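You operate a simulated robot arm through the tools that you are given. There is no shell and no other tool. Be economical: measure what you need, move in short steps, check, and stop when the job is done.

You run a simulated two-armed robot. Do the job below in one go: nothing can be reset, and whatever is moved stays where it is left.

Task
Pick up the sample carton marked "J725" from the top of the box table with one hand, pass it to the other hand and put it on the low shelf of the box table. Set down upright: sample carton.

The check looks at the end state, three seconds after you hand in, the way a careful person would. Anything else that was tipped, shoved, dropped, spilled or broken makes it a failure.

Robot
Two 6-joint arms with two-finger parallel grippers on one trunk, on a base that drives. Base frame: it is fixed to the floor where the robot stands at the start and does not move with it; the origin is under the middle of the robot, x ahead of it, y to its left, z up; the surface under the hand at the start is at about z = 860. Units: mm, degrees, N and s.
The left shoulder is at the start at [80, 216, 1596], the right one opposite. With the tool pointing down near the work surface each hand reaches from about 100 to 680 mm from the robot's upright axis, wherever it stands, measured 20 degrees to its own side. Places, roughly: low shelf of the box table [600, -200, 200]. Payload 3.43 kg a hand.
Tool frame (each hand has its own): the origin (TCP) lies between the finger pads and is the grasp point; the fingertips stand 30 mm ahead of it; z points along the fingers, y is the line along which they close. The gripper opens to 94 mm. The fingers are 28 mm wide and 10 mm thick; the gripper's body (50 by 96 mm) begins 55 mm behind the TCP.
Orientation is told as [roll, pitch, yaw] about the base's x, y, z axes, in that order, counted from this pose: with the fingers straight down and closing along the base's y, the tool's x points along the base's -x, its y along +y and its z along -z.

Tools
- The arms move only by the tool servo_tool. It takes "left_deltas", "right_deltas" or both (then of equal length, played together; a hand with none holds still); each is a list of rows, each an object of numbers (a shift or turn left out is 0, a gripper value left out holds the last): "tx", "ty", "tz": the shift along the tool's x, y, z in units of 100 mm (1.0 is 100 mm); "rx", "ry", "rz": the turn, a rotation vector about the tool's x, y, z in units of 120 degrees (1.0 is 120 degrees); "hand": the gripper command, from -1 (fully open) to 1 (shut), values between in proportion. In form: [{"tx": .., "ty": .., "tz": .., "rx": .., "ry": .., "rz": .., "hand": ..}, ...]. A call has 1 to 20 rows; each row is the pose to reach, as a shift and turn from the pose commanded when the call began, along the tool's axes at that moment. A call with a number of a shift or a turn outside -1 to 1 is refused whole. Rows are played at 5 a second. More than 50 mm and 8.6 degrees between two rows, or a gripper value outside its range, and nothing of the call is played. A pose out of reach is approached as far as the arm can. The call stops where the force on the tool passes 40 N (or 10 N more than at its start, if that is more) or the arm is blocked; 0.2 s more then pass. Each finger travels about 72 mm/s and halts on what it meets, pressing with about 34 N; the grip force reading is that of the motor and also rises with nothing between the fingers. The clock runs only during rows and for 0.2 s after the last one: add rows that repeat a pose to give the fingers time. It gives the time, the measured TCP pose, the force on the tool (base axes), the opening and the grip force at its end, in the units of the frame above (readings bear some noise), with the torque about the TCP (base axes, N m) and any sound that the robot's microphone picked up.
- Cameras (640 x 400 px; columns grow to the right, rows downward): "scene" is now at [96.1, -14.1, 1742.7]; the picture's right is [-0.24, -0.97, 0.00], its down [-0.82, 0.20, -0.53] and it looks along [0.52, -0.12, -0.85] (base axes); focal length 294 px, centre (320, 200). "left" rides on the left gripper at [76, -14, -102] in its tool frame; the picture's right is [0.18, 0.98, 0.00], its down [-0.75, 0.14, -0.64] and it looks along [-0.63, 0.12, 0.77] (tool axes); focal length 243 px, centre (320, 200). "right" rides on the right gripper at [76, 14, -102] in its tool frame; the picture's right is [-0.18, 0.98, 0.00], its down [-0.75, -0.14, -0.64] and it looks along [-0.63, -0.12, 0.77] (tool axes); focal length 243 px, centre (320, 200). There is no depth. A picture from a camera that has moved, and an enlarged one, comes with that camera's place and axes in the base frame and with its lens.
- get_image(camera): a new picture of that camera. The clock stands still meanwhile.
- raise_lower(by): slides the trunk up (or, below 0, down) by that many mm; the arms and the scene camera ride with it, the base frame stays. It gives what a move gives, with no picture.
- roll_base(legs): drives the robot by 1 to 6 legs, each [ahead, left, turn to the left] in mm, mm and degrees, along the robot's own axes; the way and the turn of a leg run together, so that a leg with both is an arc; at most 1500 mm and 180 degrees a leg. The arms and the cameras ride along, it lands a little off, and it stops where it bumps. It gives what a move gives.
- pan_tilt(pan, tilt): turns the head with the scene camera to pan (to the left, within 86 degrees either way) and tilt (down, from -29 to 69), counted from straight ahead of the robot. It gives what a move gives.
- close_up(camera, box): a new picture of the part [left, top, right, bottom] of that camera's present view, enlarged. The clock stands still meanwhile.
- finish_job(): hands the job in; it is judged then, once.

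Work in short steps. Places have to be worked out from the pictures, the camera data and where the tool is seen: move nearer, look again, correct. Check each grasp and each placing, and mend what went wrong. You have 120 turns and 92 pictures in all, those below and enlarged ones among them. Open the grippers and draw the arms clear of the work before you hand the job in, unless the task says otherwise; then end with one line.

The tools are called after "Request:" by a JSON object that holds its "op" and its "data". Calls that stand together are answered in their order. servo_tool: Moves the arms, as the interface text tells. Its arguments: {"type":"object","properties":{"left_deltas":{"type":"array","items":{"type":"object","properties":{"tx":{"type":"number"},"ty":{"type":"number"},"tz":{"type":"number"},"rx":{"type":"number"},"ry":{"type":"number"},"rz":{"type":"number"},"hand":{"type":"number"}}}},"right_deltas":{"type":"array","items":{"type":"object","properties":{"tx":{"type":"number"},"ty":{"type":"number"},"tz":{"type":"number"},"rx":{"type":"number"},"ry":{"type":"number"},"rz":{"type":"number"},"hand":{"type":"number"}}}}},"required":[]} The other tools are called the same way: raise_lower (by) slides the trunk up or down; roll_base (legs) drives the base; pan_tilt (pan, tilt) turns the head that bears the scene camera; get_image (camera) takes a picture; close_up (camera, box) takes an enlarged picture of a part of a camera's view; finish_job () hands the job in.

At the start:

```text
time_s: 0.0
left_tool_pos: [606.3, 198.1, 1083.6]
left_orientation: [0.0, 0.0, -0.1]
left_ft_force: [0.2, 0.2, 0.0]
left_torque: [0.0, -0.02, 0.02]
left_gripper_width: 94.1
left_gripper_force: 0.0
right_tool_pos: [540.8, -316.1, 1060.3]
right_orientation: [0.0, 0.0, 0.0]
right_ft_force: [-0.6, -0.5, -0.1]
right_torque: [-0.02, -0.01, 0.01]
right_gripper_width: 93.7
right_gripper_force: 0.0
trunk travel left (down, up): [-826.0, 14.0]
robot x, y, heading: [2.0, 4.7, 0.2]
head pan, tilt: [-13.6, 58.0]
```

scene: 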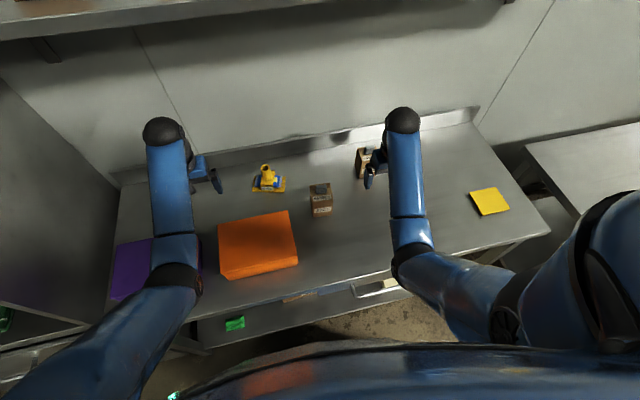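
right: 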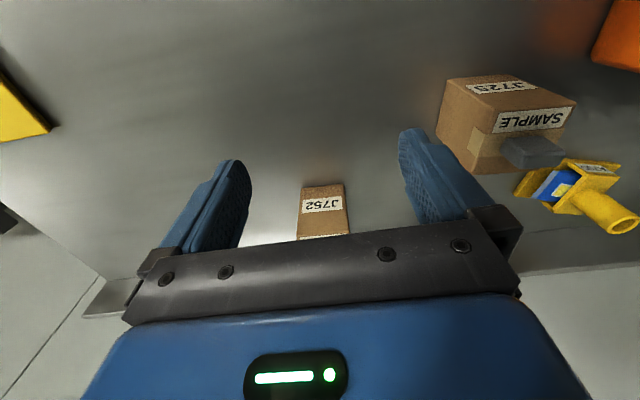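
left: 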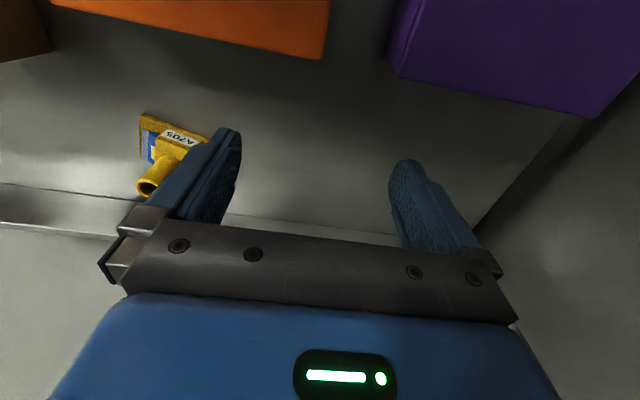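

The middle carton reads "J72?" and the far one "J752". I'll take enlarged views of both.

Request:
{"op": "close_up", "data": {"camera": "right", "box": [400, 50, 640, 200]}}

Request:
{"op": "close_up", "data": {"camera": "scene", "box": [200, 120, 520, 320]}}

```text
2.67 times, centred on (520, 125) of right
camera zoom: at [466.1, -303.5, 1164.1], right [0.18, 0.98, 0.0], down [0.75, -0.14, 0.64], along [0.63, -0.12, -0.77], focal length 647 px, centre (-213, 400)
```

zoom: 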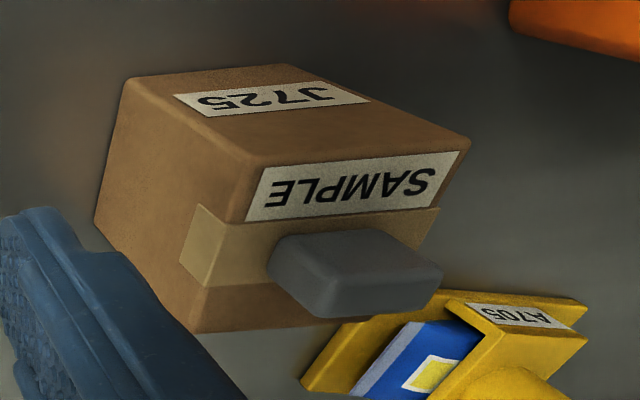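

```text
2.00 times, centred on (360, 220) of scene
camera zoom: at [96.1, -14.1, 1742.7], right [-0.24, -0.97, 0.0], down [-0.82, 0.2, -0.53], along [0.52, -0.12, -0.85], focal length 589 px, centre (240, 160)
```

zoom: 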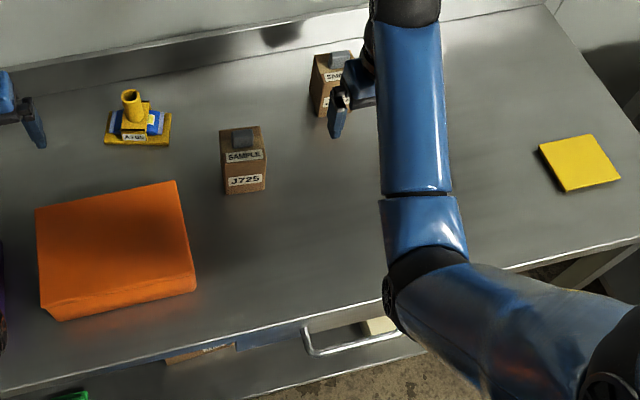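

J725 is the middle carton, at about (600,-143), roughly 67x67x103 mm with a grey cap on top. Before planning the grasps I'll back away, lower the trunk and look at the low shelf.

Request:
{"op": "roll_base", "data": {"legs": [[-700, 0, 0]]}}

```text
time_s: 3.3
left_tool_pos: [67.6, 199.6, 1085.7]
left_orientation: [0.0, -0.3, 0.8]
left_ft_force: [-0.2, 0.7, 0.5]
left_torque: [0.01, -0.04, -0.02]
left_gripper_width: 93.9
left_gripper_force: 0.0
right_tool_pos: [8.8, -314.9, 1062.0]
right_orientation: [-0.1, -0.1, 0.7]
right_ft_force: [-0.3, -0.3, 0.1]
right_torque: [0.04, 0.0, 0.02]
right_gripper_width: 94.1
right_gripper_force: 0.1
trunk travel left (down, up): [-826.0, 14.0]
robot x, y, heading: [-537.6, -5.6, 0.5]
head pan, tilt: [-13.6, 58.0]
stopped in leg 1: the robot was blocked; the commanded pose is now the measured one
```

The base was blocked behind at x=-538, so that is all the room there is. I'll tilt the head to look ahead at the shelf.

Request:
{"op": "pan_tilt", "data": {"pan": -5, "tilt": 40}}

Request:
{"op": "get_image", "data": {"camera": "scene"}}

```text
time_s: 4.1
left_tool_pos: [71.2, 199.4, 1082.5]
left_orientation: [-0.1, 0.1, 0.8]
left_ft_force: [-0.1, -0.5, 0.1]
left_torque: [-0.01, 0.04, 0.02]
left_gripper_width: 94.1
left_gripper_force: 0.0
right_tool_pos: [12.9, -316.7, 1060.3]
right_orientation: [0.0, 0.1, 0.8]
right_ft_force: [-0.1, 0.1, 0.2]
right_torque: [0.0, 0.0, -0.01]
right_gripper_width: 93.9
right_gripper_force: 0.1
trunk travel left (down, up): [-826.0, 14.0]
robot x, y, heading: [-532.7, -5.0, 0.8]
head pan, tilt: [-5.0, 40.0]
```

```text
86 pictures are left
camera scene: at [-417.6, -10.4, 1766.7], right [-0.07, -1.0, 0.0], down [-0.64, 0.05, -0.76], along [0.76, -0.06, -0.65], focal length 294 px, centre (320, 200)
```

scene: 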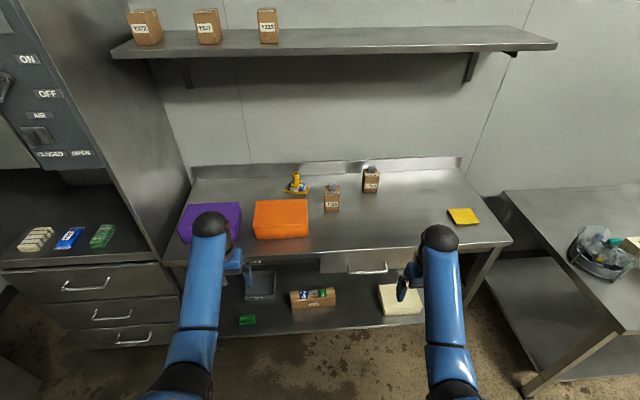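

The shelf is visible. The hands are clear of the table edge (x≈317), so I'll lower the trunk to see the shelf better.

Request:
{"op": "raise_lower", "data": {"by": -600}}

Request:
{"op": "pan_tilt", "data": {"pan": -8, "tilt": 35}}

Request:
{"op": "get_image", "data": {"camera": "scene"}}

```text
refused: -600 is not a number from -400 to 400
```

```text
time_s: 4.8
left_tool_pos: [70.6, 199.4, 1082.3]
left_orientation: [-0.1, 0.1, 0.8]
left_ft_force: [0.4, -0.6, 0.2]
left_torque: [0.0, 0.03, 0.01]
left_gripper_width: 94.2
left_gripper_force: 0.1
right_tool_pos: [11.2, -316.3, 1060.3]
right_orientation: [0.0, 0.2, 0.8]
right_ft_force: [-0.2, -0.4, -0.1]
right_torque: [-0.05, 0.0, -0.05]
right_gripper_width: 94.1
right_gripper_force: 0.0
trunk travel left (down, up): [-826.0, 14.0]
robot x, y, heading: [-535.8, -4.3, 0.8]
head pan, tilt: [-8.0, 35.0]
```

```text
85 pictures are left
camera scene: at [-416.6, -15.1, 1774.4], right [-0.13, -0.99, 0.0], down [-0.57, 0.07, -0.82], along [0.81, -0.1, -0.57], focal length 294 px, centre (320, 200)
```

scene: 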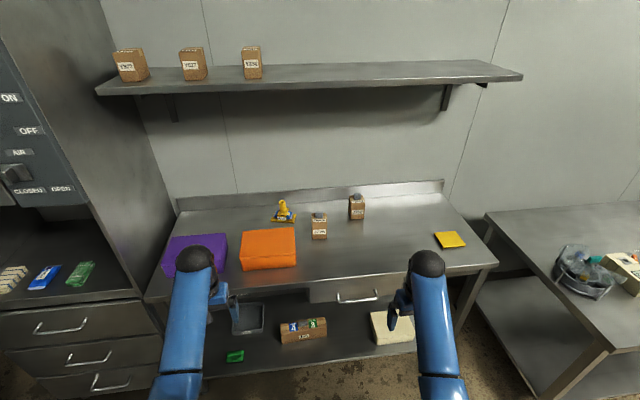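

The limit is 400 mm per call. I'll lower by 400.

Request:
{"op": "raise_lower", "data": {"by": -400}}

Request:
{"op": "get_image", "data": {"camera": "scene"}}

```text
time_s: 8.6
left_tool_pos: [69.8, 199.5, 684.6]
left_orientation: [-0.1, 0.1, 0.8]
left_ft_force: [0.1, -0.2, -0.4]
left_torque: [0.0, 0.02, 0.02]
left_gripper_width: 93.9
left_gripper_force: 0.1
right_tool_pos: [12.2, -316.3, 660.9]
right_orientation: [0.0, 0.1, 0.8]
right_ft_force: [1.0, -0.1, 0.4]
right_torque: [0.0, -0.01, -0.01]
right_gripper_width: 94.2
right_gripper_force: 0.0
trunk travel left (down, up): [-426.0, 414.0]
robot x, y, heading: [-532.6, -5.0, 1.0]
head pan, tilt: [-8.0, 35.0]
```

```text
84 pictures are left
camera scene: at [-418.4, -15.1, 1374.6], right [-0.13, -0.99, 0.0], down [-0.57, 0.07, -0.82], along [0.81, -0.1, -0.57], focal length 294 px, centre (320, 200)
```

scene: 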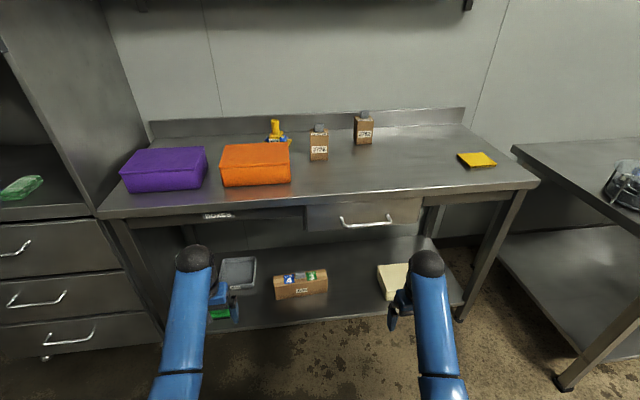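

On the shelf there is a clear gap of about y −180 to −400, between the brown box and the white item. Plan: left hand picks from above, right hand takes the carton low and tilted forward, then places it in that gap. I'll raise the trunk and shift the base to the right first.

Request:
{"op": "raise_lower", "data": {"by": 400}}

Request:
{"op": "roll_base", "data": {"legs": [[150, 0, -1], [0, -300, 0]]}}

```text
time_s: 12.4
left_tool_pos: [70.2, 199.0, 1084.2]
left_orientation: [0.1, -0.1, 0.8]
left_ft_force: [-0.2, 0.3, -0.4]
left_torque: [-0.01, -0.03, 0.01]
left_gripper_width: 94.1
left_gripper_force: 0.0
right_tool_pos: [11.8, -314.7, 1060.9]
right_orientation: [0.0, 0.1, 0.8]
right_ft_force: [0.2, -0.2, 0.7]
right_torque: [-0.05, 0.01, -0.02]
right_gripper_width: 94.0
right_gripper_force: 0.2
trunk travel left (down, up): [-826.0, 14.0]
robot x, y, heading: [-533.8, -2.7, 0.9]
head pan, tilt: [-8.0, 35.0]
```

```text
time_s: 15.4
left_tool_pos: [222.3, -104.7, 1082.7]
left_orientation: [-0.2, 0.0, 0.0]
left_ft_force: [0.3, 0.5, -0.1]
left_torque: [-0.06, -0.05, 0.01]
left_gripper_width: 93.9
left_gripper_force: 0.0
right_tool_pos: [157.1, -616.7, 1061.2]
right_orientation: [-0.2, 0.0, 0.0]
right_ft_force: [0.0, 0.8, -0.6]
right_torque: [0.0, 0.02, -0.01]
right_gripper_width: 93.9
right_gripper_force: 0.1
trunk travel left (down, up): [-826.0, 14.0]
robot x, y, heading: [-388.0, -298.9, 0.0]
head pan, tilt: [-8.0, 35.0]
```

Base is in position. I'll roll forward so the left hand comes near the carton, then look with the left camera.

Request:
{"op": "roll_base", "data": {"legs": [[330, 0, 0]]}}

Request:
{"op": "get_image", "data": {"camera": "left"}}

Request:
{"op": "get_image", "data": {"camera": "scene"}}

```text
time_s: 17.6
left_tool_pos: [549.4, -100.6, 1085.5]
left_orientation: [0.1, -0.2, 0.4]
left_ft_force: [0.0, 0.1, 0.4]
left_torque: [0.01, 0.01, 0.02]
left_gripper_width: 94.0
left_gripper_force: 0.0
right_tool_pos: [486.5, -613.8, 1063.1]
right_orientation: [0.0, 0.0, 0.3]
right_ft_force: [0.1, 0.4, 0.7]
right_torque: [-0.03, 0.01, 0.01]
right_gripper_width: 93.7
right_gripper_force: 0.1
trunk travel left (down, up): [-826.0, 14.0]
robot x, y, heading: [-56.6, -302.3, 0.5]
head pan, tilt: [-8.0, 35.0]
```

```text
83 pictures are left
camera left: at [473.3, -116.0, 1187.9], right [-0.19, 0.98, 0.0], down [0.75, 0.15, 0.64], along [0.63, 0.12, -0.77], focal length 243 px, centre (320, 200)
```

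left: 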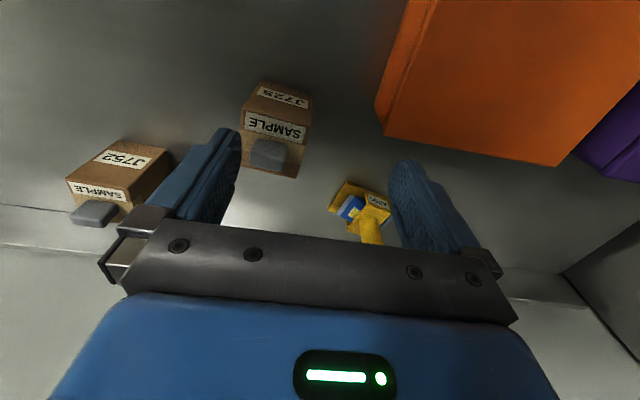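

```text
82 pictures are left
camera scene: at [57.5, -311.4, 1775.0], right [-0.13, -0.99, 0.0], down [-0.57, 0.08, -0.82], along [0.81, -0.11, -0.57], focal length 294 px, centre (320, 200)
```

scene: 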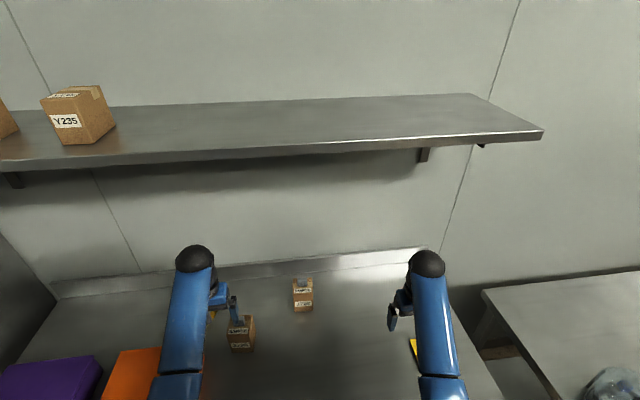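

I'll zoom in on the carton in the left camera to measure it.

Request:
{"op": "close_up", "data": {"camera": "left", "box": [200, 60, 360, 180]}}

```text
3.33 times, centred on (280, 120) of left
camera zoom: at [473.3, -116.0, 1187.9], right [-0.19, 0.98, 0.0], down [0.75, 0.15, 0.64], along [0.63, 0.12, -0.77], focal length 809 px, centre (453, 467)
```

zoom: 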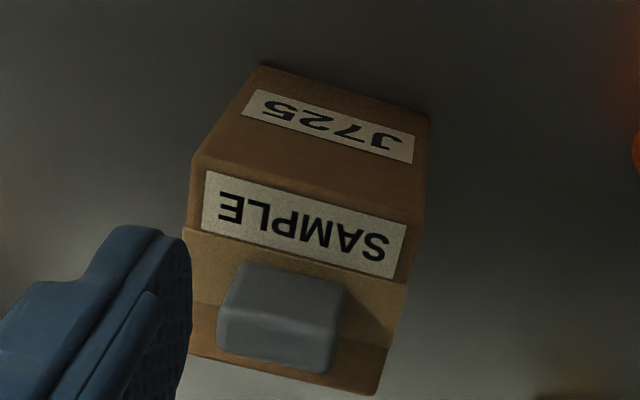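

Measured: the carton centre is about (598,-142), yaw ≈ -4.5°, top z≈963. It is slightly far for the arm, so I'll drive 60 mm further ahead (the base stood there at the start).

Request:
{"op": "roll_base", "data": {"legs": [[60, 0, -0.5]]}}

```text
time_s: 18.6
left_tool_pos: [600.2, -106.0, 1090.5]
left_orientation: [0.1, -0.5, -0.1]
left_ft_force: [-0.4, -0.4, 0.1]
left_torque: [-0.02, -0.07, -0.01]
left_gripper_width: 93.9
left_gripper_force: 0.1
right_tool_pos: [533.4, -620.4, 1066.2]
right_orientation: [0.0, -0.6, -0.2]
right_ft_force: [-1.4, 0.6, 0.8]
right_torque: [0.03, -0.07, 0.0]
right_gripper_width: 94.1
right_gripper_force: 0.0
trunk travel left (down, up): [-826.0, 14.0]
robot x, y, heading: [2.9, -301.4, -0.1]
head pan, tilt: [-8.0, 35.0]
```

I'll align the left hand above the carton at this height, add the yaw and let it settle.

Request:
{"op": "servo_tool", "data": {"left_deltas": [{"ty": -0.18, "rz": 0.018, "hand": -1}, {"ty": -0.36, "rz": 0.037, "hand": -1}, {"ty": -0.36, "rz": 0.037, "hand": -1}]}}

Request:
{"op": "get_image", "data": {"camera": "left"}}

```text
time_s: 19.4
left_tool_pos: [606.3, -141.4, 1084.5]
left_orientation: [0.1, -0.1, -4.6]
left_ft_force: [0.0, 0.5, -0.1]
left_torque: [0.0, -0.02, -0.01]
left_gripper_width: 93.9
left_gripper_force: 0.1
right_tool_pos: [540.5, -620.4, 1062.3]
right_orientation: [0.0, -0.1, -0.2]
right_ft_force: [0.4, -0.2, -0.2]
right_torque: [-0.02, 0.0, 0.0]
right_gripper_width: 93.7
right_gripper_force: 0.0
trunk travel left (down, up): [-826.0, 14.0]
robot x, y, heading: [4.7, -303.5, -0.1]
head pan, tilt: [-8.0, 35.0]
```

```text
80 pictures are left
camera left: at [530.3, -150.2, 1186.8], right [-0.1, 0.99, 0.0], down [0.76, 0.08, 0.64], along [0.64, 0.07, -0.77], focal length 243 px, centre (320, 200)
```

left: 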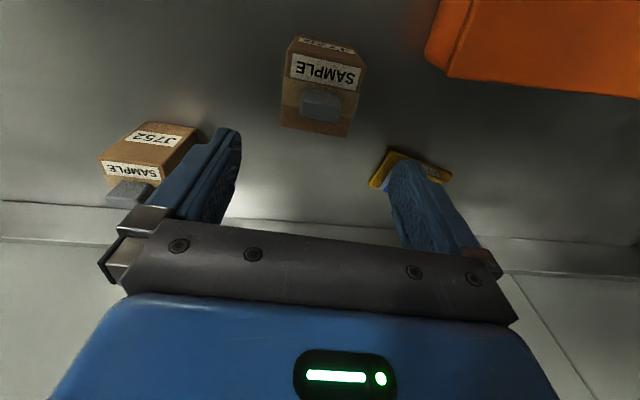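

The carton is centred between the fingers. I'll go down 100 mm.

Request:
{"op": "servo_tool", "data": {"left_deltas": [{"tz": 0.35, "hand": -1}, {"tz": 0.7, "hand": -1}, {"tz": 1.0, "hand": -1}, {"tz": 1.0, "hand": -1}]}}

Request:
{"op": "get_image", "data": {"camera": "left"}}

Request:
{"op": "get_image", "data": {"camera": "right"}}

```text
time_s: 20.4
left_tool_pos: [614.6, -140.8, 982.1]
left_orientation: [0.0, 0.0, -4.6]
left_ft_force: [0.6, -0.1, 0.0]
left_torque: [0.01, 0.03, 0.01]
left_gripper_width: 94.1
left_gripper_force: 0.1
right_tool_pos: [543.6, -619.7, 1059.9]
right_orientation: [-0.1, 0.1, -0.2]
right_ft_force: [0.4, -0.5, 0.2]
right_torque: [0.0, -0.01, -0.02]
right_gripper_width: 94.0
right_gripper_force: 0.0
trunk travel left (down, up): [-826.0, 14.0]
robot x, y, heading: [6.7, -299.9, -0.3]
head pan, tilt: [-8.0, 35.0]
```

```text
79 pictures are left
camera left: at [537.3, -149.8, 1085.2], right [-0.11, 0.99, 0.0], down [0.76, 0.08, 0.64], along [0.64, 0.07, -0.77], focal length 243 px, centre (320, 200)
```

left: 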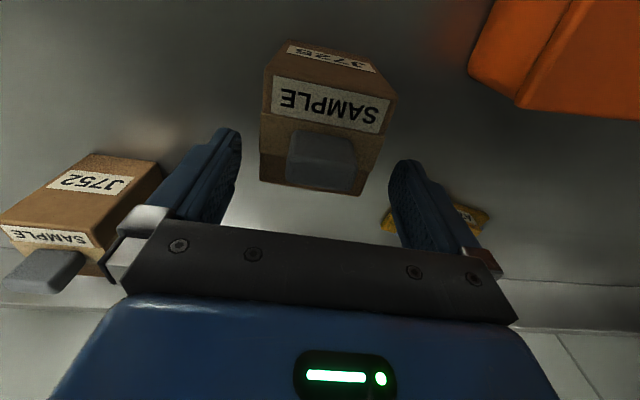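

```text
78 pictures are left
camera right: at [468.5, -606.7, 1163.7], right [0.19, 0.98, 0.0], down [0.75, -0.14, 0.64], along [0.63, -0.12, -0.77], focal length 243 px, centre (320, 200)
```

right: 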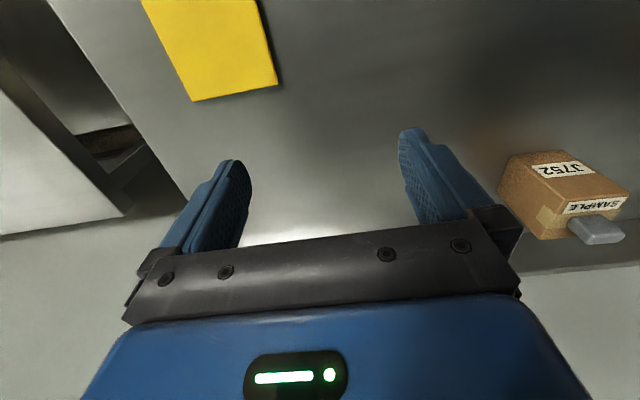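

The hand drifted to x=615, so I'll correct by 10 mm back and go down 30 mm to z≈952.

Request:
{"op": "servo_tool", "data": {"left_deltas": [{"tx": 0.1, "hand": -1}, {"tx": 0.1, "tz": 0.3, "hand": -1}, {"tx": 0.1, "tz": 0.3, "hand": -1}]}}

Request:
{"op": "get_image", "data": {"camera": "left"}}

```text
time_s: 21.2
left_tool_pos: [602.1, -141.0, 953.9]
left_orientation: [0.1, 0.1, -4.6]
left_ft_force: [-0.3, 0.3, -0.2]
left_torque: [0.03, 0.03, 0.02]
left_gripper_width: 93.9
left_gripper_force: 0.1
right_tool_pos: [543.9, -620.3, 1059.9]
right_orientation: [0.0, 0.0, -0.2]
right_ft_force: [-0.5, 0.2, -0.7]
right_torque: [-0.03, 0.01, 0.01]
right_gripper_width: 94.2
right_gripper_force: 0.1
trunk travel left (down, up): [-826.0, 14.0]
robot x, y, heading: [3.6, -301.6, -0.4]
head pan, tilt: [-8.0, 35.0]
```

```text
77 pictures are left
camera left: at [525.7, -149.4, 1056.9], right [-0.11, 0.99, 0.0], down [0.76, 0.08, 0.64], along [0.64, 0.07, -0.77], focal length 243 px, centre (320, 200)
```

left: 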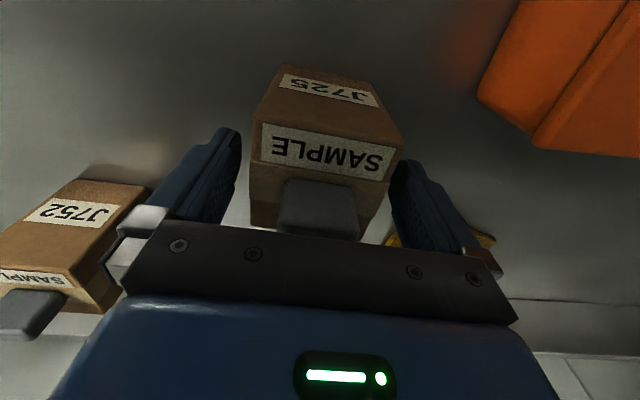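

The carton sits between the fingers with its top near TCP height. I'll close the gripper.

Request:
{"op": "servo_tool", "data": {"left_deltas": [{"hand": 0}, {"hand": 0.5}, {"hand": 1}, {"hand": 1}, {"hand": 1}]}}

Request:
{"op": "get_image", "data": {"camera": "left"}}

```text
time_s: 22.4
left_tool_pos: [602.2, -140.3, 955.1]
left_orientation: [0.0, -0.1, -4.5]
left_ft_force: [-0.6, -0.6, 1.2]
left_torque: [0.08, 0.02, 0.01]
left_gripper_width: 72.1
left_gripper_force: 33.6
right_tool_pos: [542.6, -618.5, 1060.1]
right_orientation: [0.0, 0.1, -0.1]
right_ft_force: [0.8, -0.5, 0.0]
right_torque: [0.01, -0.01, -0.04]
right_gripper_width: 94.1
right_gripper_force: 0.0
trunk travel left (down, up): [-826.0, 14.0]
robot x, y, heading: [5.0, -300.3, -0.3]
head pan, tilt: [-8.0, 35.0]
```

```text
76 pictures are left
camera left: at [525.1, -149.4, 1057.4], right [-0.1, 0.99, 0.0], down [0.76, 0.08, 0.64], along [0.64, 0.07, -0.77], focal length 243 px, centre (320, 200)
```

left: 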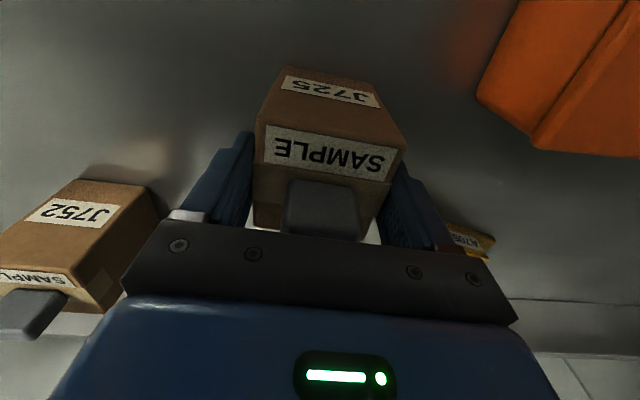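

Gripped at 72 mm with 34 N. I'll lift it gently.

Request:
{"op": "servo_tool", "data": {"left_deltas": [{"tz": -0.1, "hand": 1}, {"tz": -0.3, "hand": 1}, {"tz": -0.6, "hand": 1}, {"tz": -1.0, "hand": 1}, {"tz": -1.0, "hand": 1}]}}

Request:
{"op": "get_image", "data": {"camera": "left"}}

```text
time_s: 23.6
left_tool_pos: [600.9, -143.7, 1056.3]
left_orientation: [0.0, 0.0, -4.6]
left_ft_force: [0.2, 0.6, -1.0]
left_torque: [-0.02, -0.01, 0.01]
left_gripper_width: 71.6
left_gripper_force: 34.1
right_tool_pos: [542.6, -619.7, 1059.8]
right_orientation: [0.0, 0.1, -0.2]
right_ft_force: [0.1, 0.0, -0.2]
right_torque: [-0.02, 0.0, 0.0]
right_gripper_width: 94.0
right_gripper_force: 0.0
trunk travel left (down, up): [-826.0, 14.0]
robot x, y, heading: [6.1, -299.4, -0.2]
head pan, tilt: [-8.0, 35.0]
```

```text
75 pictures are left
camera left: at [523.7, -152.1, 1158.9], right [-0.11, 0.99, 0.0], down [0.76, 0.08, 0.64], along [0.64, 0.07, -0.77], focal length 243 px, centre (320, 200)
```

left: 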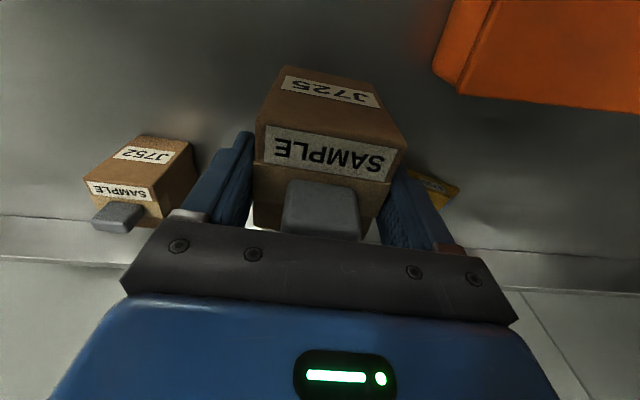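

The lift is firm and level. I'll back the base away for the handover in free space.

Request:
{"op": "roll_base", "data": {"legs": [[-400, 0, 0]]}}

Request:
{"op": "pan_tilt", "data": {"pan": 0, "tilt": 52}}

Request:
{"op": "get_image", "data": {"camera": "scene"}}

```text
time_s: 26.1
left_tool_pos: [199.4, -144.5, 1055.1]
left_orientation: [0.1, 0.1, -5.0]
left_ft_force: [0.8, 0.8, -0.5]
left_torque: [0.0, 0.02, -0.02]
left_gripper_width: 71.7
left_gripper_force: 33.6
right_tool_pos: [139.1, -620.8, 1059.1]
right_orientation: [0.0, 0.2, -0.4]
right_ft_force: [-0.1, 0.1, 0.0]
right_torque: [-0.03, 0.01, -0.02]
right_gripper_width: 93.9
right_gripper_force: 0.1
trunk travel left (down, up): [-826.0, 14.0]
robot x, y, heading: [-402.6, -298.3, -0.4]
head pan, tilt: [-8.0, 35.0]
```

```text
time_s: 26.9
left_tool_pos: [195.9, -144.2, 1055.6]
left_orientation: [0.0, 0.1, -4.9]
left_ft_force: [-0.9, -0.3, -1.6]
left_torque: [0.0, -0.01, -0.02]
left_gripper_width: 71.8
left_gripper_force: 33.8
right_tool_pos: [137.3, -621.0, 1059.9]
right_orientation: [0.1, 0.1, -0.5]
right_ft_force: [0.3, 0.1, 0.1]
right_torque: [-0.02, 0.0, 0.0]
right_gripper_width: 94.0
right_gripper_force: 0.1
trunk travel left (down, up): [-826.0, 14.0]
robot x, y, heading: [-401.8, -299.1, -0.4]
head pan, tilt: [0.0, 52.0]
```

```text
74 pictures are left
camera scene: at [-297.5, -298.4, 1750.2], right [-0.01, -1.0, 0.0], down [-0.79, 0.01, -0.62], along [0.62, -0.01, -0.79], focal length 294 px, centre (320, 200)
```

scene: 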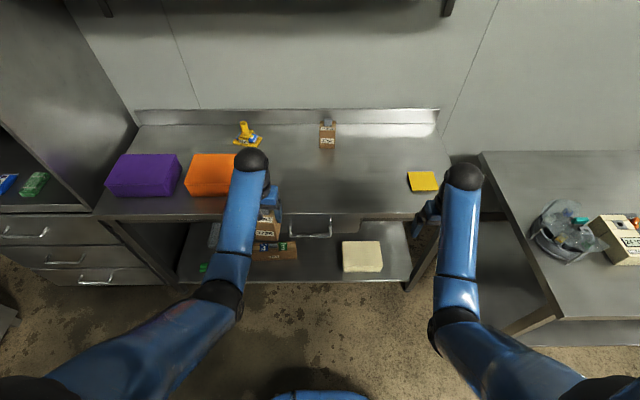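

The carton is held and the space is clear. I'll move the left hand to the robot's middle and turn the carton's front toward the right hand, with first half of the motion now.

Request:
{"op": "servo_tool", "data": {"left_deltas": [{"tx": 0.21, "ty": -0.2, "rz": -0.03, "hand": 1}, {"tx": 0.42, "ty": -0.4, "rz": -0.06, "hand": 1}, {"tx": 0.63, "ty": -0.6, "rz": -0.09, "hand": 1}, {"tx": 0.84, "ty": -0.82, "rz": -0.125, "hand": 1}, {"tx": 0.84, "ty": -0.82, "rz": -0.125, "hand": 1}]}}

```text
time_s: 28.1
left_tool_pos: [103.7, -221.1, 1056.1]
left_orientation: [-0.1, 0.0, 10.1]
left_ft_force: [-0.5, -0.4, -1.5]
left_torque: [-0.01, -0.03, 0.0]
left_gripper_width: 71.8
left_gripper_force: 34.0
right_tool_pos: [136.4, -620.6, 1060.8]
right_orientation: [0.0, 0.1, -0.5]
right_ft_force: [-1.8, -0.6, 0.8]
right_torque: [0.05, 0.01, -0.02]
right_gripper_width: 93.9
right_gripper_force: 0.1
trunk travel left (down, up): [-826.0, 14.0]
robot x, y, heading: [-400.9, -299.2, -0.5]
head pan, tilt: [0.0, 52.0]
```

I'll finish the left hand's move and turn, and meanwhile tilt the right hand toward its approach attitude (40° down from horizontal, yaw 25°), well off to the right.

Request:
{"op": "servo_tool", "data": {"left_deltas": [{"tx": -0.1, "ty": -0.2, "rz": -0.03, "hand": 1}, {"tx": -0.2, "ty": -0.4, "rz": -0.06, "hand": 1}, {"tx": -0.3, "ty": -0.6, "rz": -0.09, "hand": 1}, {"tx": -0.43, "ty": -0.79, "rz": -0.125, "hand": 1}, {"tx": -0.43, "ty": -0.79, "rz": -0.125, "hand": 1}, {"tx": -0.43, "ty": -0.79, "rz": -0.125, "hand": 1}, {"tx": -0.43, "ty": -0.79, "rz": -0.125, "hand": 1}, {"tx": -0.43, "ty": -0.79, "rz": -0.125, "hand": 1}, {"tx": -0.43, "ty": -0.79, "rz": -0.125, "hand": 1}], "right_deltas": [{"tx": 0.12, "ty": 0.1, "tz": -0.05, "rx": -0.0114, "ry": -0.0511, "rz": -0.0244, "hand": -1}, {"tx": 0.24, "ty": 0.2, "tz": -0.1, "rx": -0.0228, "ry": -0.1022, "rz": -0.0488, "hand": -1}, {"tx": 0.36, "ty": 0.3, "tz": -0.15, "rx": -0.0341, "ry": -0.1534, "rz": -0.0731, "hand": -1}, {"tx": 0.48, "ty": 0.4, "tz": -0.2, "rx": -0.0455, "ry": -0.2045, "rz": -0.0975, "hand": -1}, {"tx": 0.6, "ty": 0.5, "tz": -0.25, "rx": -0.0569, "ry": -0.2556, "rz": -0.1219, "hand": -1}, {"tx": 0.72, "ty": 0.6, "tz": -0.3, "rx": -0.0683, "ry": -0.3068, "rz": -0.1463, "hand": -1}, {"tx": 0.85, "ty": 0.75, "tz": -0.35, "rx": -0.0796, "ry": -0.3579, "rz": -0.1706, "hand": -1}, {"tx": 0.98, "ty": 0.9, "tz": -0.37, "rx": -0.091, "ry": -0.409, "rz": -0.195, "hand": -1}, {"tx": 0.98, "ty": 0.9, "tz": -0.37, "rx": -0.091, "ry": -0.409, "rz": -0.195, "hand": -1}]}}

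Request:
{"op": "get_image", "data": {"camera": "scene"}}

Request:
{"op": "get_image", "data": {"camera": "right"}}

```text
time_s: 30.1
left_tool_pos: [159.3, -290.8, 1058.0]
left_orientation: [0.0, 0.1, 25.1]
left_ft_force: [-1.5, 0.1, -0.9]
left_torque: [0.01, -0.01, 0.01]
left_gripper_width: 71.8
left_gripper_force: 34.1
right_tool_pos: [39.6, -529.5, 1098.6]
right_orientation: [0.0, -49.9, 24.4]
right_ft_force: [-0.6, 0.0, -0.7]
right_torque: [0.01, 0.0, 0.0]
right_gripper_width: 94.1
right_gripper_force: 0.1
trunk travel left (down, up): [-826.0, 14.0]
robot x, y, heading: [-403.0, -301.3, -0.3]
head pan, tilt: [0.0, 52.0]
```

```text
73 pictures are left
camera scene: at [-298.1, -298.4, 1750.2], right [-0.01, -1.0, 0.0], down [-0.79, 0.01, -0.62], along [0.62, -0.01, -0.79], focal length 294 px, centre (320, 200)
```

scene: 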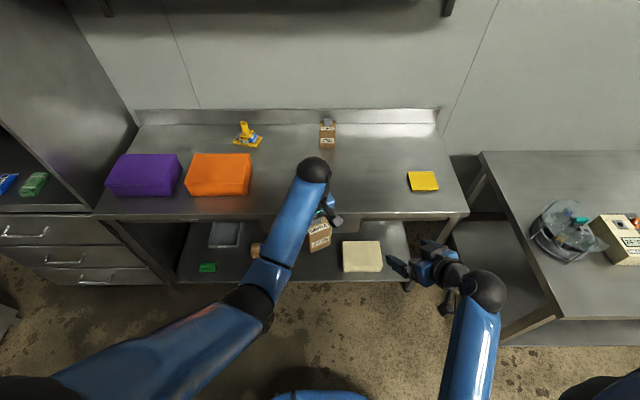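

```text
72 pictures are left
camera right: at [-80.8, -570.9, 1106.9], right [-0.3, 0.94, 0.14], down [0.05, -0.13, 0.99], along [0.95, 0.3, -0.01], focal length 243 px, centre (320, 200)
```

right: 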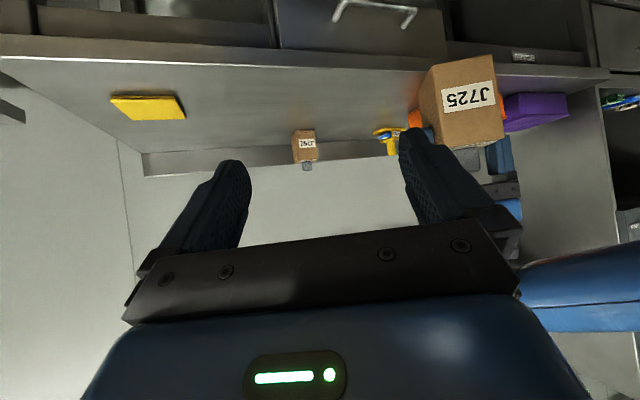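

Everything is as planned. The right hand now sweeps sideways to the pregrasp point, about 150 mm back from the carton along its own axis.

Request:
{"op": "servo_tool", "data": {"right_deltas": [{"tx": -0.12, "ty": 0.42, "tz": 0.14, "hand": -1}, {"tx": -0.23, "ty": 0.83, "tz": 0.28, "hand": -1}, {"tx": -0.23, "ty": 0.83, "tz": 0.28, "hand": -1}]}}

Request:
{"op": "servo_tool", "data": {"right_deltas": [{"tx": -0.12, "ty": 0.42, "tz": 0.14, "hand": -1}, {"tx": -0.23, "ty": 0.83, "tz": 0.28, "hand": -1}, {"tx": -0.23, "ty": 0.83, "tz": 0.28, "hand": -1}]}}

Request:
{"op": "get_image", "data": {"camera": "right"}}

Request:
{"op": "get_image", "data": {"camera": "scene"}}

```text
time_s: 30.9
left_tool_pos: [160.6, -291.5, 1057.6]
left_orientation: [0.1, 0.1, 25.1]
left_ft_force: [-0.3, -0.3, -1.1]
left_torque: [0.01, 0.02, -0.04]
left_gripper_width: 71.8
left_gripper_force: 34.4
right_tool_pos: [40.8, -439.7, 1096.1]
right_orientation: [0.0, -49.9, 24.4]
right_ft_force: [0.3, 0.3, 0.2]
right_torque: [-0.01, 0.01, 0.01]
right_gripper_width: 94.1
right_gripper_force: 0.0
trunk travel left (down, up): [-826.0, 14.0]
robot x, y, heading: [-403.1, -301.2, -0.7]
head pan, tilt: [0.0, 52.0]
```

```text
time_s: 31.7
left_tool_pos: [160.8, -292.3, 1057.5]
left_orientation: [0.0, 0.0, 25.2]
left_ft_force: [0.1, -0.1, 0.2]
left_torque: [0.01, -0.01, 0.0]
left_gripper_width: 71.7
left_gripper_force: 33.8
right_tool_pos: [37.7, -345.0, 1098.4]
right_orientation: [0.0, -49.9, 24.5]
right_ft_force: [0.5, 0.5, 0.2]
right_torque: [0.0, 0.0, 0.05]
right_gripper_width: 93.8
right_gripper_force: 0.0
trunk travel left (down, up): [-826.0, 14.0]
robot x, y, heading: [-404.7, -302.4, -0.5]
head pan, tilt: [0.0, 52.0]
```

```text
71 pictures are left
camera right: at [-84.6, -387.0, 1107.7], right [-0.3, 0.94, 0.14], down [0.05, -0.13, 0.99], along [0.95, 0.3, -0.01], focal length 243 px, centre (320, 200)
```

right: 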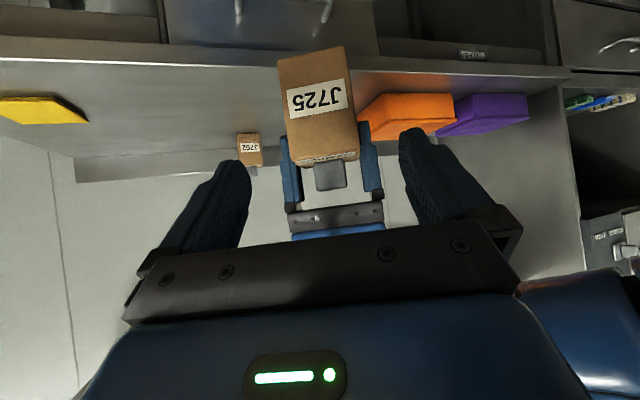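

```text
70 pictures are left
camera scene: at [-297.7, -298.8, 1750.2], right [-0.01, -1.0, 0.0], down [-0.79, 0.01, -0.62], along [0.62, -0.01, -0.79], focal length 294 px, centre (320, 200)
```

scene: 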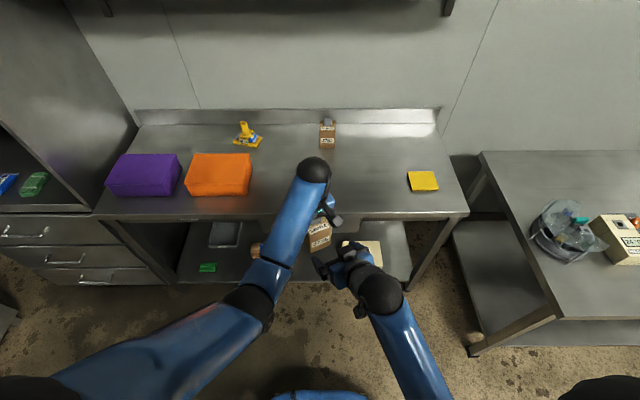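

Aligned: 149 mm forward along the tool axis and about 3 mm sideways remain. I'll advance 90 mm and look.

Request:
{"op": "servo_tool", "data": {"right_deltas": [{"ty": -0.01, "tz": 0.3, "hand": -1}, {"ty": -0.02, "tz": 0.6, "hand": -1}, {"ty": -0.03, "tz": 0.9, "hand": -1}, {"ty": -0.03, "tz": 0.9, "hand": -1}]}}

Request:
{"op": "get_image", "data": {"camera": "right"}}

Request:
{"op": "get_image", "data": {"camera": "left"}}

```text
time_s: 32.7
left_tool_pos: [160.3, -291.3, 1058.6]
left_orientation: [0.1, 0.0, 25.2]
left_ft_force: [-0.1, 0.4, -0.8]
left_torque: [-0.02, -0.02, -0.02]
left_gripper_width: 71.4
left_gripper_force: 34.4
right_tool_pos: [99.0, -320.9, 1042.7]
right_orientation: [0.0, -49.9, 24.5]
right_ft_force: [-0.7, 0.5, -0.1]
right_torque: [-0.02, -0.01, 0.0]
right_gripper_width: 94.2
right_gripper_force: 0.1
trunk travel left (down, up): [-826.0, 14.0]
robot x, y, heading: [-404.3, -300.1, -0.6]
head pan, tilt: [0.0, 52.0]
```

```text
69 pictures are left
camera right: at [-22.5, -362.7, 1050.8], right [-0.3, 0.94, 0.14], down [0.05, -0.13, 0.99], along [0.95, 0.3, -0.01], focal length 243 px, centre (320, 200)
```

right: 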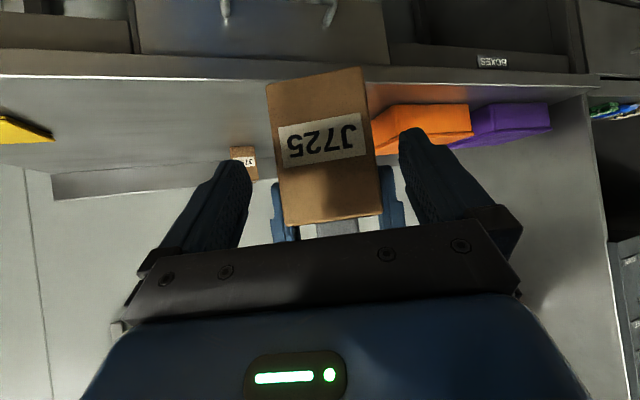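

```text
68 pictures are left
camera left: at [98.6, -336.7, 1160.5], right [-0.58, 0.81, 0.0], down [0.62, 0.45, 0.64], along [0.52, 0.37, -0.77], focal length 243 px, centre (320, 200)
```

left: 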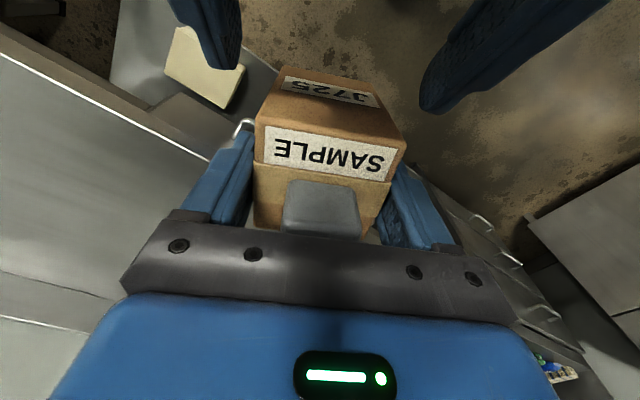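

Symmetric from both cameras. I'll advance the last 61 mm, still open.

Request:
{"op": "servo_tool", "data": {"right_deltas": [{"ty": 0.01, "tz": 0.2, "hand": -1}, {"ty": 0.01, "tz": 0.4, "hand": -1}, {"ty": 0.01, "tz": 0.61, "hand": -1}, {"ty": 0.01, "tz": 0.61, "hand": -1}]}}

Request:
{"op": "get_image", "data": {"camera": "right"}}

Request:
{"op": "get_image", "data": {"camera": "left"}}

```text
time_s: 33.7
left_tool_pos: [161.1, -290.9, 1057.5]
left_orientation: [0.0, 0.0, 25.2]
left_ft_force: [0.1, 0.5, -1.5]
left_torque: [-0.01, 0.01, -0.01]
left_gripper_width: 71.8
left_gripper_force: 33.5
right_tool_pos: [141.8, -302.2, 1001.4]
right_orientation: [0.2, -49.9, 24.6]
right_ft_force: [0.3, 0.3, 0.3]
right_torque: [0.0, 0.02, -0.01]
right_gripper_width: 93.8
right_gripper_force: 0.0
trunk travel left (down, up): [-826.0, 14.0]
robot x, y, heading: [-405.4, -303.5, -0.2]
head pan, tilt: [0.0, 52.0]
```

```text
67 pictures are left
camera right: at [20.5, -342.9, 1009.8], right [-0.3, 0.94, 0.14], down [0.05, -0.13, 0.99], along [0.95, 0.3, -0.01], focal length 243 px, centre (320, 200)
```

right: 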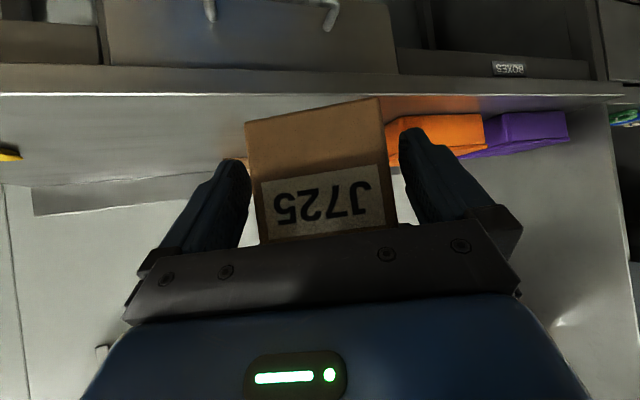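

```text
66 pictures are left
camera left: at [98.8, -336.7, 1160.4], right [-0.58, 0.81, 0.0], down [0.62, 0.45, 0.64], along [0.52, 0.37, -0.77], focal length 243 px, centre (320, 200)
```

left: 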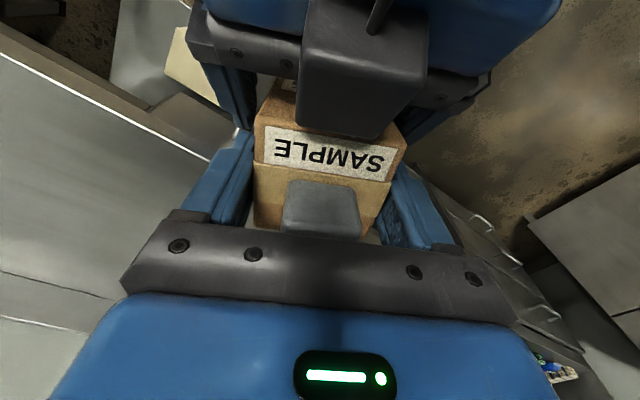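

The right fingers straddle the carton with no contact force. I'll close the right gripper.

Request:
{"op": "servo_tool", "data": {"right_deltas": [{"hand": 0}, {"hand": 0.5}, {"hand": 1}, {"hand": 1}, {"hand": 1}]}}

Request:
{"op": "get_image", "data": {"camera": "right"}}

```text
time_s: 34.9
left_tool_pos: [161.4, -291.3, 1058.7]
left_orientation: [-0.1, -0.1, 25.0]
left_ft_force: [4.2, -11.3, -1.2]
left_torque: [-0.24, -0.06, 0.08]
left_gripper_width: 72.0
left_gripper_force: 34.0
right_tool_pos: [141.2, -301.3, 1001.3]
right_orientation: [0.0, -49.9, 24.5]
right_ft_force: [-2.6, 10.5, 1.8]
right_torque: [-0.41, -0.16, 0.19]
right_gripper_width: 71.9
right_gripper_force: 34.2
trunk travel left (down, up): [-826.0, 14.0]
robot x, y, heading: [-402.2, -304.5, -0.3]
head pan, tilt: [0.0, 52.0]
```

```text
65 pictures are left
camera right: at [20.2, -342.5, 1009.9], right [-0.3, 0.94, 0.14], down [0.05, -0.13, 0.99], along [0.95, 0.31, -0.01], focal length 243 px, centre (320, 200)
```

right: 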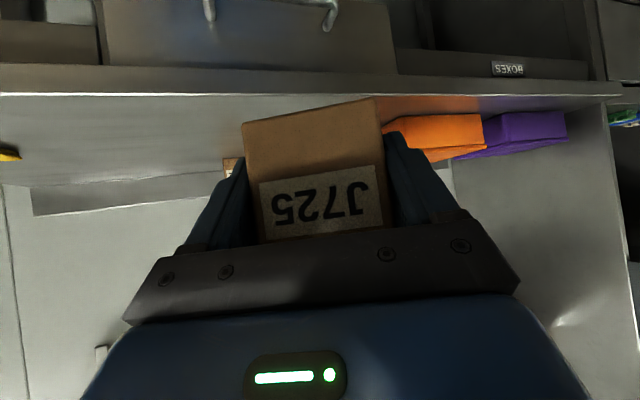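

Both hands grip firmly. I'll open the left gripper, then check before withdrawing upward.

Request:
{"op": "servo_tool", "data": {"left_deltas": [{"hand": 0.2}, {"hand": -0.3}, {"hand": -1}, {"hand": -1}]}}

Request:
{"op": "get_image", "data": {"camera": "left"}}

```text
time_s: 35.9
left_tool_pos: [162.4, -290.8, 1057.4]
left_orientation: [0.1, -0.1, 25.1]
left_ft_force: [0.1, 1.1, -0.2]
left_torque: [-0.01, 0.01, 0.04]
left_gripper_width: 94.1
left_gripper_force: 0.1
right_tool_pos: [141.6, -301.9, 1000.2]
right_orientation: [0.0, -49.8, 24.4]
right_ft_force: [-0.1, -0.2, -0.4]
right_torque: [-0.02, -0.01, -0.01]
right_gripper_width: 71.8
right_gripper_force: 33.7
trunk travel left (down, up): [-826.0, 14.0]
robot x, y, heading: [-401.5, -300.1, -0.4]
head pan, tilt: [0.0, 52.0]
```

```text
64 pictures are left
camera left: at [98.9, -336.4, 1160.2], right [-0.58, 0.81, 0.0], down [0.62, 0.45, 0.64], along [0.52, 0.38, -0.77], focal length 243 px, centre (320, 200)
```

left: 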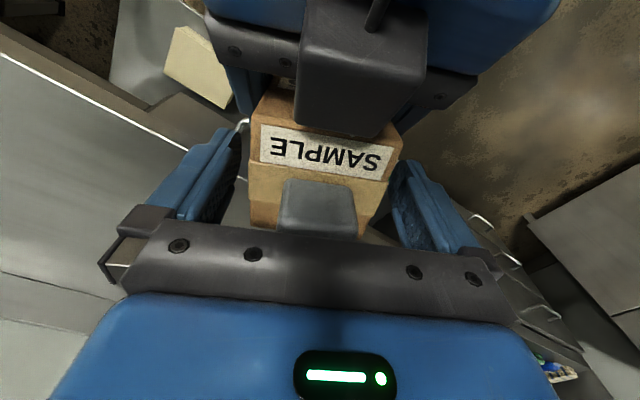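

The right hand holds the carton alone and it hasn't shifted. I'll withdraw the left hand straight up.

Request:
{"op": "servo_tool", "data": {"left_deltas": [{"tz": -0.3, "hand": -1}, {"tz": -0.65, "hand": -1}, {"tz": -1.0, "hand": -1}, {"tz": -1.0, "hand": -1}]}}

Request:
{"op": "get_image", "data": {"camera": "scene"}}

```text
time_s: 36.9
left_tool_pos: [184.2, -302.2, 1122.1]
left_orientation: [0.0, 0.0, 25.1]
left_ft_force: [0.1, 0.5, -0.7]
left_torque: [-0.01, 0.01, -0.03]
left_gripper_width: 93.9
left_gripper_force: 0.1
left hand out of reach, approached as far as the arm can: row 2, 3, 4
right_tool_pos: [142.2, -301.6, 1000.5]
right_orientation: [0.1, -50.0, 24.5]
right_ft_force: [-0.1, -0.5, 0.3]
right_torque: [0.03, 0.03, -0.02]
right_gripper_width: 72.0
right_gripper_force: 34.4
trunk travel left (down, up): [-826.0, 14.0]
robot x, y, heading: [-400.2, -300.6, -0.5]
head pan, tilt: [0.0, 52.0]
```

```text
63 pictures are left
camera scene: at [-297.9, -298.3, 1750.2], right [-0.01, -1.0, 0.0], down [-0.79, 0.01, -0.62], along [0.62, -0.01, -0.79], focal length 294 px, centre (320, 200)
```

scene: 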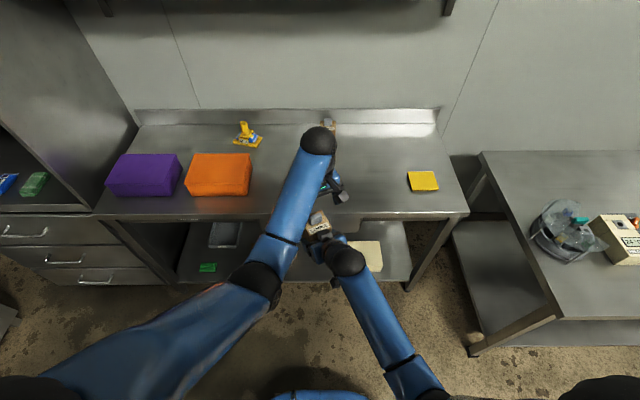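

The left hand hit its upper reach limit with tips just above the carton. I'll lower the right hand with the carton by 80 mm to clear it.

Request:
{"op": "servo_tool", "data": {"right_deltas": [{"tx": 0.2, "tz": 0.17, "hand": 1}, {"tx": 0.4, "tz": 0.34, "hand": 1}, {"tx": 0.61, "tz": 0.51, "hand": 1}, {"tx": 0.61, "tz": 0.51, "hand": 1}]}}

Request:
{"op": "get_image", "data": {"camera": "left"}}

```text
time_s: 37.9
left_tool_pos: [185.3, -301.6, 1121.8]
left_orientation: [0.1, -0.1, 25.1]
left_ft_force: [0.0, 0.2, 0.4]
left_torque: [-0.02, -0.01, -0.01]
left_gripper_width: 94.1
left_gripper_force: 0.1
right_tool_pos: [140.3, -302.5, 920.1]
right_orientation: [0.0, -49.9, 24.5]
right_ft_force: [-0.1, 0.2, 0.4]
right_torque: [0.01, 0.04, -0.01]
right_gripper_width: 71.7
right_gripper_force: 34.6
trunk travel left (down, up): [-826.0, 14.0]
robot x, y, heading: [-403.7, -297.0, -0.3]
head pan, tilt: [0.0, 52.0]
```

```text
62 pictures are left
camera left: at [122.4, -347.7, 1224.6], right [-0.58, 0.81, 0.0], down [0.62, 0.45, 0.64], along [0.52, 0.37, -0.77], focal length 243 px, centre (320, 200)
```

left: 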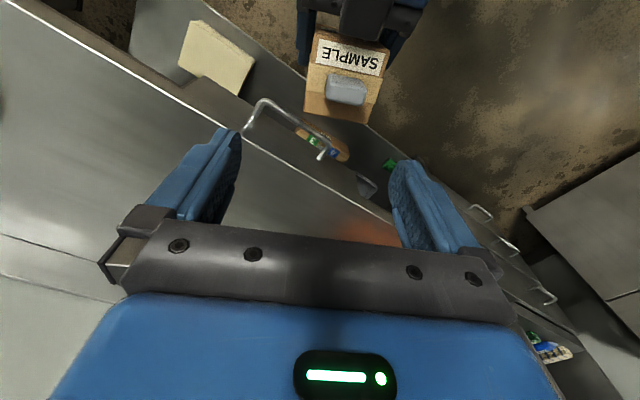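

Well clear now. I'll retract the left hand to the left and back, in steps.

Request:
{"op": "servo_tool", "data": {"left_deltas": [{"tx": 0.1, "ty": 0.3, "rz": 0.04}, {"tx": 0.2, "ty": 0.6, "rz": 0.08}, {"tx": 0.3, "ty": 0.95, "rz": 0.12}, {"tx": 0.3, "ty": 0.95, "rz": 0.12}]}}

Request:
{"op": "servo_tool", "data": {"left_deltas": [{"tx": 0.25, "ty": 0.3, "rz": 0.04}, {"tx": 0.5, "ty": 0.6, "rz": 0.08}, {"tx": 0.75, "ty": 0.9, "rz": 0.09}, {"tx": 0.9, "ty": 0.95, "rz": 0.09}, {"tx": 0.9, "ty": 0.95, "rz": 0.09}]}}

Request:
{"op": "servo_tool", "data": {"left_deltas": [{"tx": 0.3, "ty": 0.3}, {"tx": 0.6, "ty": 0.6}, {"tx": 0.9, "ty": 0.8}, {"tx": 0.95, "ty": 0.95}, {"tx": 0.95, "ty": 0.95}]}}

```text
time_s: 38.9
left_tool_pos: [140.7, -232.0, 1074.6]
left_orientation: [0.0, -0.1, 10.6]
left_ft_force: [-0.3, -0.7, -0.6]
left_torque: [-0.01, -0.01, 0.0]
left_gripper_width: 94.2
left_gripper_force: 0.0
left hand out of reach, approached as far as the arm can: row 1, 2, 3, 4
right_tool_pos: [140.9, -302.3, 920.0]
right_orientation: [0.1, -49.8, 24.5]
right_ft_force: [0.0, 0.0, 0.3]
right_torque: [-0.03, -0.01, -0.02]
right_gripper_width: 71.9
right_gripper_force: 33.7
trunk travel left (down, up): [-826.0, 14.0]
robot x, y, heading: [-403.3, -299.6, -0.5]
head pan, tilt: [0.0, 52.0]
```

```text
time_s: 40.1
left_tool_pos: [47.5, -158.8, 1033.3]
left_orientation: [0.0, -0.2, -0.1]
left_ft_force: [0.3, 0.2, 0.5]
left_torque: [0.0, -0.04, -0.02]
left_gripper_width: 93.8
left_gripper_force: 0.0
left hand out of reach, approached as far as the arm can: row 1, 2, 3, 4, 5
right_tool_pos: [140.5, -302.0, 920.2]
right_orientation: [0.2, -49.8, 24.4]
right_ft_force: [0.4, 0.4, 0.4]
right_torque: [-0.02, 0.02, -0.04]
right_gripper_width: 71.9
right_gripper_force: 33.7
trunk travel left (down, up): [-826.0, 14.0]
robot x, y, heading: [-403.8, -299.1, -0.4]
head pan, tilt: [0.0, 52.0]
```

```text
time_s: 41.3
left_tool_pos: [-46.9, -66.1, 1027.1]
left_orientation: [0.0, -0.3, 0.0]
left_ft_force: [0.0, -0.8, -0.1]
left_torque: [-0.02, 0.01, 0.02]
left_gripper_width: 93.9
left_gripper_force: 0.0
left hand out of reach, approached as far as the arm can: row 1, 2, 3, 4, 5
right_tool_pos: [140.7, -302.3, 920.5]
right_orientation: [-0.1, -49.9, 24.6]
right_ft_force: [-1.0, -0.1, -0.5]
right_torque: [-0.02, 0.03, -0.01]
right_gripper_width: 71.5
right_gripper_force: 33.9
trunk travel left (down, up): [-826.0, 14.0]
robot x, y, heading: [-399.7, -300.4, -0.5]
head pan, tilt: [0.0, 52.0]
```

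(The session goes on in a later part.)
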